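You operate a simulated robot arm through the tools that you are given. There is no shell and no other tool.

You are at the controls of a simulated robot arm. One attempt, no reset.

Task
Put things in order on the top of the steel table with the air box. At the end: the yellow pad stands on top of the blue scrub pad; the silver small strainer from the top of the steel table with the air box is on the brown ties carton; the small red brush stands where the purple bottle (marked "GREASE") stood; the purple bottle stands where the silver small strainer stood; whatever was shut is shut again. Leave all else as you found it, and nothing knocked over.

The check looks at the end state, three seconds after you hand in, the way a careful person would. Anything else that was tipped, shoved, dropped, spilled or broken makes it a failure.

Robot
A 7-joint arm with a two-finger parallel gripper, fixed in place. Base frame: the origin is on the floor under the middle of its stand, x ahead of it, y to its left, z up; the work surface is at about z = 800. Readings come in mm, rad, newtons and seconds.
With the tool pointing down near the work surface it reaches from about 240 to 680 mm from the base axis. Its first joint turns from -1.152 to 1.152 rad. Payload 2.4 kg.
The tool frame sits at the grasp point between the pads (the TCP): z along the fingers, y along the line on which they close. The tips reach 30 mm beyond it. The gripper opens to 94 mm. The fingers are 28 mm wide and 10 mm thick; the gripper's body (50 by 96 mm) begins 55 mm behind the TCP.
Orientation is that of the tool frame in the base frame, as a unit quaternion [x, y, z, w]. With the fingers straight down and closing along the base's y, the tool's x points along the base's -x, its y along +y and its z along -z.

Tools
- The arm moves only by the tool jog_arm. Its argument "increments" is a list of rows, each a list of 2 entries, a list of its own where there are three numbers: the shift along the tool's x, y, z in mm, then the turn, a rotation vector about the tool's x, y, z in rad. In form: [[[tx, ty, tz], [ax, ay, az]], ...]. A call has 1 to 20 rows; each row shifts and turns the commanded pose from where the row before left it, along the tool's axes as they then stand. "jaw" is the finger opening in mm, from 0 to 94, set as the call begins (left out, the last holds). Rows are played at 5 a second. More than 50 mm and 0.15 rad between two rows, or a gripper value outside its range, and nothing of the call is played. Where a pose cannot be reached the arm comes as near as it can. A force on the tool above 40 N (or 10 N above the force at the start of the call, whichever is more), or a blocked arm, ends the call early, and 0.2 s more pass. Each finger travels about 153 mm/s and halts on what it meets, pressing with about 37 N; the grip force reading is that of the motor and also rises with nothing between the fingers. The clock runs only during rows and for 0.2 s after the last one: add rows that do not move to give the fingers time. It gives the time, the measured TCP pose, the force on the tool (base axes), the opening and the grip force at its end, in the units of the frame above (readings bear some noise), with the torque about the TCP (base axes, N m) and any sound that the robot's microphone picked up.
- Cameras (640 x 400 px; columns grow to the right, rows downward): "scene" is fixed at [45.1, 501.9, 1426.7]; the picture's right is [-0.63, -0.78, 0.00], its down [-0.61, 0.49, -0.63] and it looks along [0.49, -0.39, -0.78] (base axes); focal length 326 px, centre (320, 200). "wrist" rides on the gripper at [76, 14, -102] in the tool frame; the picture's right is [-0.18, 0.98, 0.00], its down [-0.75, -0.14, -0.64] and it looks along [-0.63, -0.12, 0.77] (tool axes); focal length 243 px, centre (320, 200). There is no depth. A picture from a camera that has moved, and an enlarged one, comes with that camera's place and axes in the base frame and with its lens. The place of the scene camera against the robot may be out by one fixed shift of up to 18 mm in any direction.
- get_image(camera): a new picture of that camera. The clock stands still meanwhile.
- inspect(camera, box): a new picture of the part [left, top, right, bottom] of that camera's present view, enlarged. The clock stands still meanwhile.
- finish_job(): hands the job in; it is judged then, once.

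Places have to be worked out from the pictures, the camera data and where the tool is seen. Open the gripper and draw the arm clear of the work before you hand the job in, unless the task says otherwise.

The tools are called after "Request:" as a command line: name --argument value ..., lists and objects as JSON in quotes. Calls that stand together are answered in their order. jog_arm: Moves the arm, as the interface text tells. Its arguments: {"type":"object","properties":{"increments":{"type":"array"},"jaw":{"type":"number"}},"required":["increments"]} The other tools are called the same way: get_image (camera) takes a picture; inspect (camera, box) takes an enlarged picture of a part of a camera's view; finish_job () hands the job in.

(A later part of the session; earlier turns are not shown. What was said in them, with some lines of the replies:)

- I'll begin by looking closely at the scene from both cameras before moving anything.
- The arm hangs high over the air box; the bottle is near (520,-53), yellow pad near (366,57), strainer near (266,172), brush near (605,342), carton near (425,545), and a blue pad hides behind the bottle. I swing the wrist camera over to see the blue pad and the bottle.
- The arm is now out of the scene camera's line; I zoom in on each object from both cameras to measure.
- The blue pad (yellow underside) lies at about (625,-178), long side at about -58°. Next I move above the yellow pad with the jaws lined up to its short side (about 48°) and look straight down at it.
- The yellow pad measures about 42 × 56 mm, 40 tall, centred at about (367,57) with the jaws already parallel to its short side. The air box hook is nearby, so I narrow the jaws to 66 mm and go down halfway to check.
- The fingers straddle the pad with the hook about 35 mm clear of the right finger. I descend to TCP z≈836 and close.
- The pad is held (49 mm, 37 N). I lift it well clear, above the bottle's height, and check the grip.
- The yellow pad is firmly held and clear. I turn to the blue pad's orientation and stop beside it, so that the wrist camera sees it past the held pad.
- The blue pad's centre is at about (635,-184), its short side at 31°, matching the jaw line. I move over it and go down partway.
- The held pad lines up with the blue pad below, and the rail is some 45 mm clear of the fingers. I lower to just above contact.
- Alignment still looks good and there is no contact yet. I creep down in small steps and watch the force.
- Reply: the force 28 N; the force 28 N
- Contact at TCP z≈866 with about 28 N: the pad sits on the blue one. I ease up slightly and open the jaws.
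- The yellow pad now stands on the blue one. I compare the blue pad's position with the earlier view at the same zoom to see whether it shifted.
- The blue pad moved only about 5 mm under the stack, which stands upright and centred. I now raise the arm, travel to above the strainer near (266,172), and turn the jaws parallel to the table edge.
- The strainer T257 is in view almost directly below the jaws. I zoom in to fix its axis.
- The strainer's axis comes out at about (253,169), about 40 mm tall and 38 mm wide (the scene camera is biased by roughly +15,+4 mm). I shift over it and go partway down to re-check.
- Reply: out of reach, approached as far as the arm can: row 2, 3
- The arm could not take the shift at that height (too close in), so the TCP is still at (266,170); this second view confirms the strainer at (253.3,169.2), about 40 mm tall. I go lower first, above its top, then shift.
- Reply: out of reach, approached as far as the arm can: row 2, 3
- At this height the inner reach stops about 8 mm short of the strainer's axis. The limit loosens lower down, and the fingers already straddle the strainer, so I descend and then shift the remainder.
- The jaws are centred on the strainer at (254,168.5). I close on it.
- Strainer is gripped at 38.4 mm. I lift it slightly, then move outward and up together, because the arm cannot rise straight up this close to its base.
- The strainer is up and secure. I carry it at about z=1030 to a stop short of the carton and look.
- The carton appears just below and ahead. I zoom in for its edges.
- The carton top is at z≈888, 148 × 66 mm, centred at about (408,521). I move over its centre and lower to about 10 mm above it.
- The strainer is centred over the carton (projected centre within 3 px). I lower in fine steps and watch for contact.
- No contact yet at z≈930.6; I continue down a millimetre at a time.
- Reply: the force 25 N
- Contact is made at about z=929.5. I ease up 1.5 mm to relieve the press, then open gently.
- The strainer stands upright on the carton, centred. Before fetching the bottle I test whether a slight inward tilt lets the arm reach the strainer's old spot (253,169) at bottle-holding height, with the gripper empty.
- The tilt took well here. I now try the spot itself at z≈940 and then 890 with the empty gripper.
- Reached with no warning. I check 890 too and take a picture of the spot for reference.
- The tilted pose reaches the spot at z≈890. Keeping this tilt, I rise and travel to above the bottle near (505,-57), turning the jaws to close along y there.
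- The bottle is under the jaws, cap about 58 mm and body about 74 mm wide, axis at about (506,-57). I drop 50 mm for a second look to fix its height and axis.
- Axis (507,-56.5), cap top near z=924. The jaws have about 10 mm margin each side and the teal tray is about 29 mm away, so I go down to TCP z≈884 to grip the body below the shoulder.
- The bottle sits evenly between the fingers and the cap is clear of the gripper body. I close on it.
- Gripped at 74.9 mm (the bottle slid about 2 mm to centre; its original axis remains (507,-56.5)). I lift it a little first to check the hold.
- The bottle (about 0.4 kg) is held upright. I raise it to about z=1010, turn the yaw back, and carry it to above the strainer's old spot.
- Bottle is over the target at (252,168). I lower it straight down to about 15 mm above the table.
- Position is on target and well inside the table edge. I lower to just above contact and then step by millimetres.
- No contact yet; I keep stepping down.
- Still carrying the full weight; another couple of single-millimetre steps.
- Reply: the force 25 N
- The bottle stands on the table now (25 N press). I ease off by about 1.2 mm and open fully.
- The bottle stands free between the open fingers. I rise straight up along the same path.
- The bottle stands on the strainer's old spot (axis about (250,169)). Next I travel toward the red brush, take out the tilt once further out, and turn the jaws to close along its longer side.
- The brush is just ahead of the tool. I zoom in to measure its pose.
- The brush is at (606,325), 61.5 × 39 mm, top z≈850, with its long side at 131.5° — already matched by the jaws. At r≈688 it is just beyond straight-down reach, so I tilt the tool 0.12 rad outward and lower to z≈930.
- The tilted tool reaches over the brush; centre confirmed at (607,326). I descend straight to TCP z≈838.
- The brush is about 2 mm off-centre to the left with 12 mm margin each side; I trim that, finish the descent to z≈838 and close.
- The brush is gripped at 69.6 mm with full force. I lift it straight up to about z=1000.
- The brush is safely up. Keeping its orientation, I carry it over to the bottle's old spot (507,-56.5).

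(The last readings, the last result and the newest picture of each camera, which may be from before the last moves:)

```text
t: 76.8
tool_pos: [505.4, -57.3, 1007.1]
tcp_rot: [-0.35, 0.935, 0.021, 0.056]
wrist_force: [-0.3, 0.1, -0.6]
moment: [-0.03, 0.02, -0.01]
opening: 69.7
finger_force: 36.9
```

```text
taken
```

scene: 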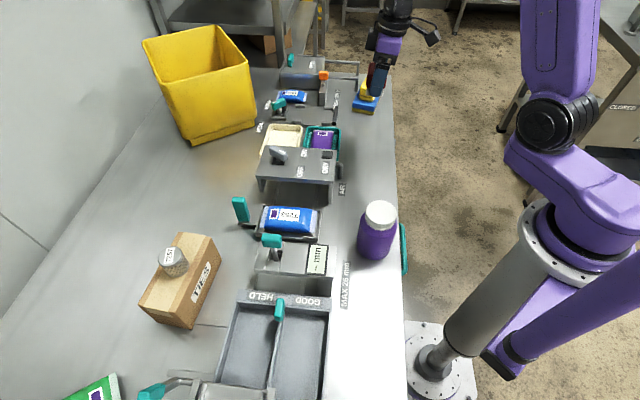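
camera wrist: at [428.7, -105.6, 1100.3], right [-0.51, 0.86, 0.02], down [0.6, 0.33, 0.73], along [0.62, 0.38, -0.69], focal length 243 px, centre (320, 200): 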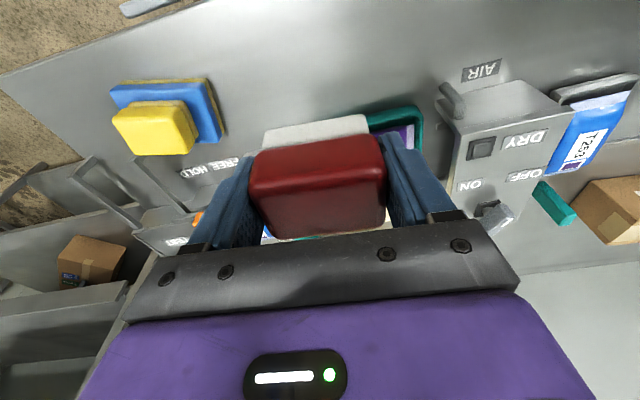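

The spot below is free. I lower the brush to about 12 mm above the table.

Request:
jog_arm --increments '[[[4.75, 0, 38.9], [0, 0, 0]], [[4.75, 0, 38.9], [0, 0, 0]], [[4.75, 0, 38.9], [0, 0, 0]], [[4.75, 0, 38.9], [0, 0, 0]], [[0, 0, 0], [0, 0, 0]], [[0, 0, 0], [0, 0, 0]]]'

Request:
get_image --camera "wrist"

Request:
inspect --camera "scene" --box '[310, 60, 430, 160]'

```text
t: 78.2
tool_pos: [505.8, -60.0, 849.2]
tcp_rot: [-0.35, 0.935, 0.021, 0.057]
wrist_force: [-0.3, 0.5, -0.7]
moment: [0.03, 0.02, 0.02]
opening: 69.7
finger_force: 37.4
```

```text
taken
camera wrist: at [428.7, -105.8, 941.2], right [-0.51, 0.86, 0.02], down [0.6, 0.33, 0.73], along [0.62, 0.38, -0.69], focal length 243 px, centre (320, 200)
```

wrist: 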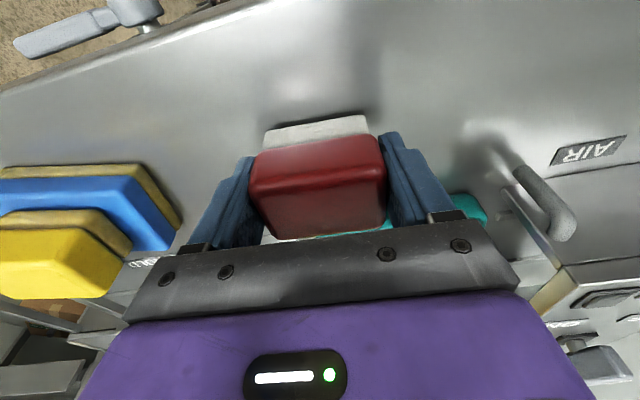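

```text
4.00 times, centred on (370, 110) of scene
camera zoom: at [45.1, 501.9, 1426.7], right [-0.63, -0.78, 0.0], down [-0.61, 0.49, -0.63], along [0.49, -0.39, -0.78], focal length 1302 px, centre (120, 560)
```

zoom: 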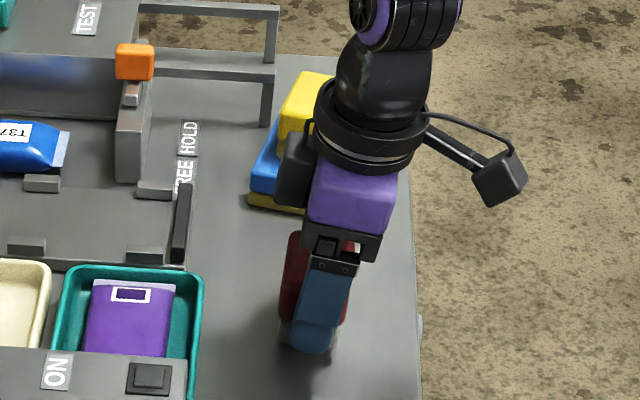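

Clear all round. I creep down to contact.

Request:
jog_arm --increments '[[[0.36, 0, 3], [0, 0, 0]], [[0.36, 0, 3], [0, 0, 0]], [[0.24, 0, 2], [0, 0, 0]], [[0, 0, 0], [0, 0, 0]]]'

Request:
jog_arm --increments '[[[0.12, 0, 1], [0, 0, 0]], [[0, 0, 0], [0, 0, 0]]]'

Request:
jog_arm --increments '[[[0.12, 0, 1], [0, 0, 0]], [[0, 0, 0], [0, 0, 0]]]'

```text
t: 79.2
tool_pos: [506.3, -58.7, 840.2]
tcp_rot: [-0.349, 0.935, 0.021, 0.056]
wrist_force: [0.9, -0.2, -1.3]
moment: [0.02, 0.02, -0.03]
opening: 69.5
finger_force: 37.4
```

```text
t: 79.8
tool_pos: [505.5, -58.5, 840.2]
tcp_rot: [-0.349, 0.935, 0.022, 0.056]
wrist_force: [0.7, 0.6, 0.0]
moment: [0.0, -0.01, 0.01]
opening: 69.6
finger_force: 37.3
```

```text
t: 80.4
tool_pos: [505.4, -58.6, 838.2]
tcp_rot: [-0.35, 0.935, 0.021, 0.057]
wrist_force: [0.1, 0.1, -0.3]
moment: [0.02, 0.0, -0.03]
opening: 69.6
finger_force: 36.7
```

No contact yet; half-millimetre to one-millimetre steps further.

Request:
jog_arm --increments '[[[0.1, 0, 0.8], [0, 0, 0]], [[0, 0, 0], [0, 0, 0]]]'

Request:
jog_arm --increments '[[[0.1, 0, 0.8], [0, 0, 0]], [[0, 0, 0], [0, 0, 0]]]'

```text
t: 81.0
tool_pos: [506.5, -57.5, 837.4]
tcp_rot: [-0.35, 0.935, 0.022, 0.056]
wrist_force: [-5.3, -0.1, 13.7]
moment: [-0.03, 0.1, 0.01]
opening: 69.6
finger_force: 37.0
```

```text
t: 81.6
tool_pos: [506.2, -59.1, 837.6]
tcp_rot: [-0.35, 0.935, 0.021, 0.057]
wrist_force: [-4.7, 2.0, 28.2]
moment: [0.09, 0.08, -0.07]
opening: 69.6
finger_force: 37.1
```

The brush stands on the table. I relieve the press by about 1.2 mm, open to 88 mm, and check before rising.

Request:
jog_arm --increments '[[[-0.15, 0, -1.2], [0, 0, 0]], [[0, 0, 0], [0, 0, 0]], [[0, 0, 0], [0, 0, 0]]]'

Request:
jog_arm --increments '[[[0, 0, 0], [0, 0, 0]], [[0, 0, 0], [0, 0, 0]], [[0, 0, 0], [0, 0, 0]]]' --jaw 90

Request:
get_image --camera "wrist"

```text
t: 82.4
tool_pos: [505.5, -59.1, 837.5]
tcp_rot: [-0.35, 0.935, 0.021, 0.056]
wrist_force: [1.4, 0.5, 3.9]
moment: [-0.01, -0.23, 0.04]
opening: 69.8
finger_force: 36.8
```

```text
t: 83.2
tool_pos: [506.5, -58.4, 837.1]
tcp_rot: [-0.35, 0.935, 0.021, 0.056]
wrist_force: [0.2, -0.2, 1.1]
moment: [0.03, 0.01, 0.01]
opening: 89.9
finger_force: 0.0
```

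```text
taken
camera wrist: at [429.4, -105.7, 930.0], right [-0.51, 0.86, 0.02], down [0.6, 0.33, 0.73], along [0.62, 0.38, -0.69], focal length 243 px, centre (320, 200)
```

wrist: 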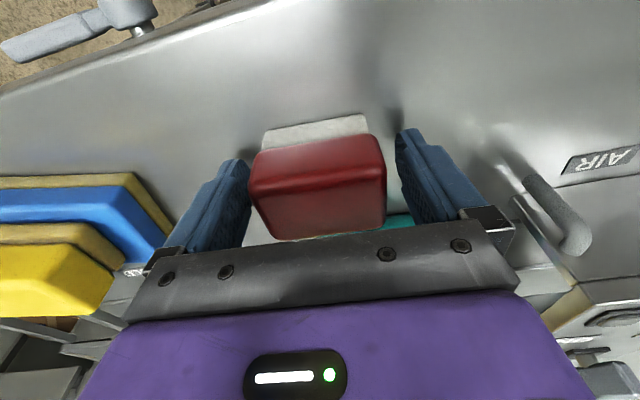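

The brush stands free of both fingers. I rise straight up and then look over the whole scene.

Request:
jog_arm --increments '[[[-1.2, 0, -10], [0, 0, 0]], [[-2.4, 0, -20], [0, 0, 0]], [[-4.8, 0, -40], [0, 0, 0]], [[-5.4, 0, -45], [0, 0, 0]], [[-5.4, 0, -45], [0, 0, 0]], [[-5.4, 0, -45], [0, 0, 0]], [[0, 0, 0], [0, 0.12, 0]], [[0, 0, 0], [0, 0, 0]]]'

Request:
get_image --camera "wrist"

Request:
get_image --camera "scene"

```text
t: 85.0
tool_pos: [505.5, -57.3, 1045.0]
tcp_rot: [-0.35, 0.937, -0.001, -0.001]
wrist_force: [-0.3, 0.1, 0.7]
moment: [0.0, 0.01, 0.02]
opening: 90.0
finger_force: 0.1
```

```text
taken
camera wrist: at [437.7, -97.9, 1146.2], right [-0.51, 0.86, 0.0], down [0.66, 0.39, 0.64], along [0.55, 0.32, -0.77], focal length 243 px, centre (320, 200)
```

wrist: 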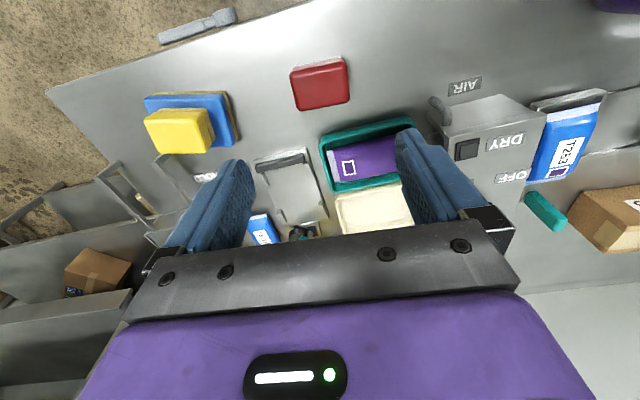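

```text
taken
```

scene: 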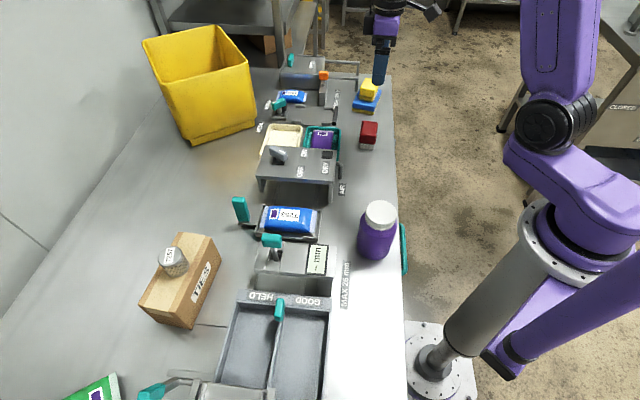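

All four items appear in place. I zoom in on each to compare with the original spots.

Request:
inspect --camera "scene" --box '[340, 110, 420, 160]'

Request:
inspect --camera "scene" --box '[340, 215, 420, 265]'

Request:
inspect --camera "scene" --box '[320, 75, 400, 125]'

Request:
inspect --camera "scene" --box '[110, 220, 270, 320]'

Request:
inspect --camera "scene" --box '[200, 140, 420, 278]'

```text
8.00 times, centred on (380, 135) of scene
camera zoom: at [45.1, 501.9, 1426.7], right [-0.63, -0.78, 0.0], down [-0.61, 0.49, -0.63], along [0.49, -0.39, -0.78], focal length 2604 px, centre (-160, 720)
```

zoom: 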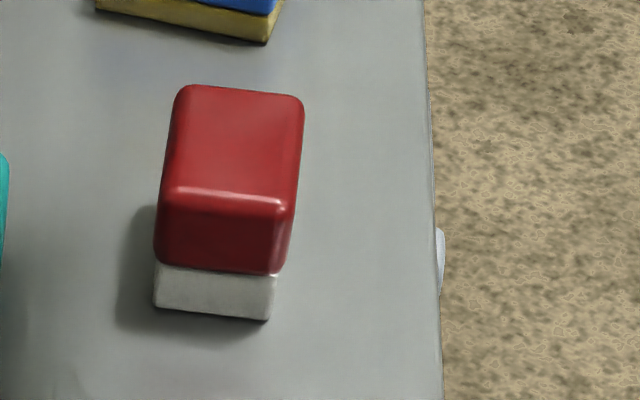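

```text
8.00 times, centred on (380, 240) of scene
camera zoom: at [45.1, 501.9, 1426.7], right [-0.63, -0.78, 0.0], down [-0.61, 0.49, -0.63], along [0.49, -0.39, -0.78], focal length 2604 px, centre (-160, -120)
```

zoom: 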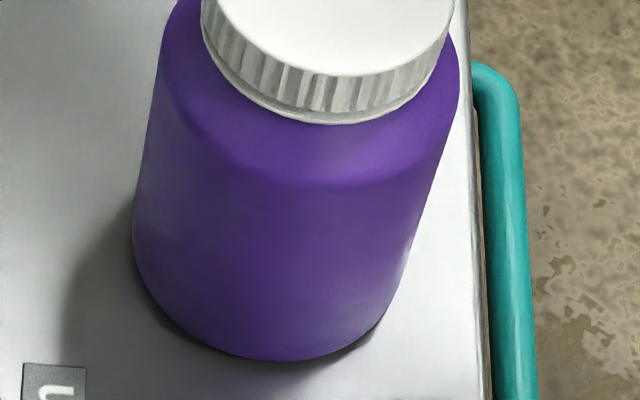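

```text
8.00 times, centred on (360, 100) of scene
camera zoom: at [45.1, 501.9, 1426.7], right [-0.63, -0.78, 0.0], down [-0.61, 0.49, -0.63], along [0.49, -0.39, -0.78], focal length 2604 px, centre (0, 1000)
```

zoom: 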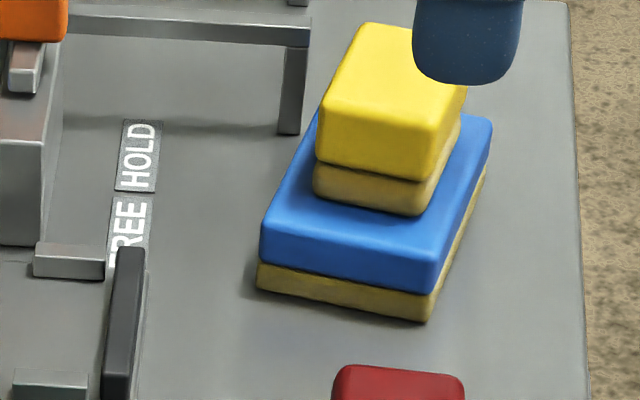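

```text
4.00 times, centred on (190, 270) of scene
camera zoom: at [45.1, 501.9, 1426.7], right [-0.63, -0.78, 0.0], down [-0.61, 0.49, -0.63], along [0.49, -0.39, -0.78], focal length 1302 px, centre (840, -80)
```

zoom: 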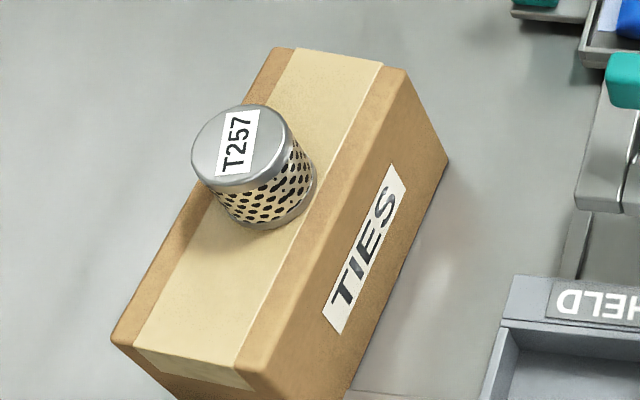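

```text
2.90 times, centred on (310, 209) of scene
camera zoom: at [45.1, 501.9, 1426.7], right [-0.63, -0.78, 0.0], down [-0.61, 0.49, -0.63], along [0.49, -0.39, -0.78], focal length 943 px, centre (349, 174)
```

zoom: 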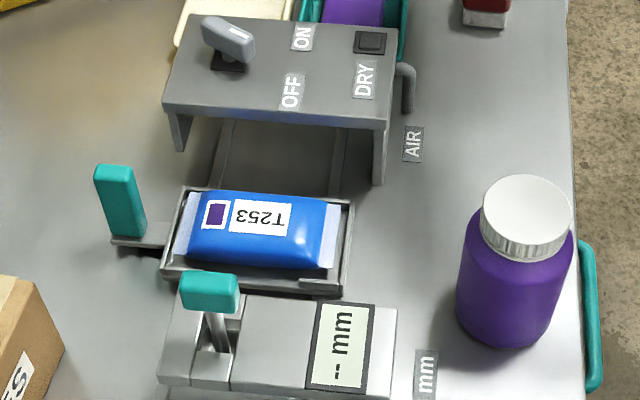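

Everything matches: the brush is within about 5 mm of the bottle's old spot, the bottle within about 2 mm of the strainer's, the strainer is upright on an unmoved carton, and the stations and levers are unchanged. I withdraw the arm off the table with the gripper open.

Request:
jog_arm --increments '[[[33, 28.75, -5], [0, 0, 0]], [[33, 28.75, -5], [0, 0, 0]], [[33, 28.75, -5], [0, 0, 0]], [[33, 28.75, -5], [0, 0, 0]], [[0, 0, 0], [0, 0, 0]], [[0, 0, 0], [0, 0, 0]]]' --jaw 94

Request:
get_image --camera "scene"

Request:
get_image --camera "wrist"

```text
t: 86.4
tool_pos: [329.2, -57.8, 1066.5]
tcp_rot: [-0.35, 0.937, 0.001, 0.0]
wrist_force: [0.2, 0.3, 0.6]
moment: [0.02, 0.04, 0.01]
opening: 94.1
finger_force: 0.2
```

```text
taken
```

scene: 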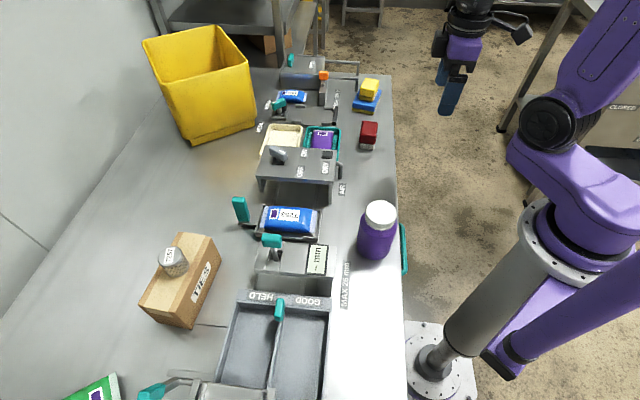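

```text
taken
camera wrist: at [262.1, -97.3, 1167.8], right [-0.51, 0.86, 0.0], down [0.66, 0.39, 0.64], along [0.55, 0.32, -0.77], focal length 243 px, centre (320, 200)
```

wrist: 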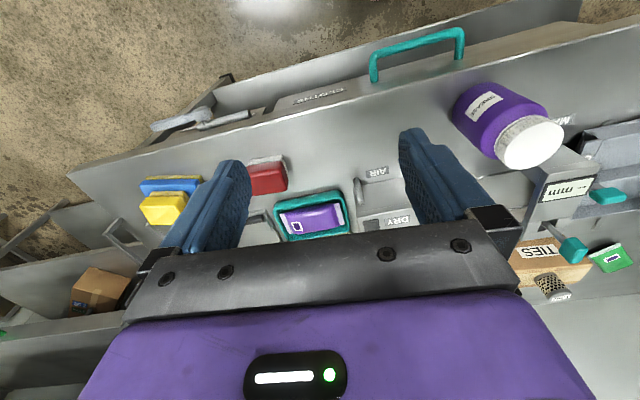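

The arm is clear, the gripper is open, and both views show all four items upright in their places, with the drawer handle, levers and trays unchanged. I hand the job in.

Request:
finish_job

```text
The job is handed in.
```

The job is handed in and all four items are where you asked. I don't have the check's result.

- **Yellow pad:** it stands on top of the blue scrub pad, roughly centred. Setting it down pushed the blue pad about 5 mm from where it was; I left it there.
- **Silver strainer (T257):** it stands upright near the centre of the brown ties carton, and the carton did not move.
- **Purple bottle (GREASE):** it stands where the strainer stood, within about 4 mm.
- **Red brush:** it stands where the bottle stood, about 5 mm off, with its orientation unchanged.

The other stations, levers and trays look the same as at the start. I didn't need to open anything, so there was nothing to shut again. At hand-in the gripper was open and the arm was clear of the table.
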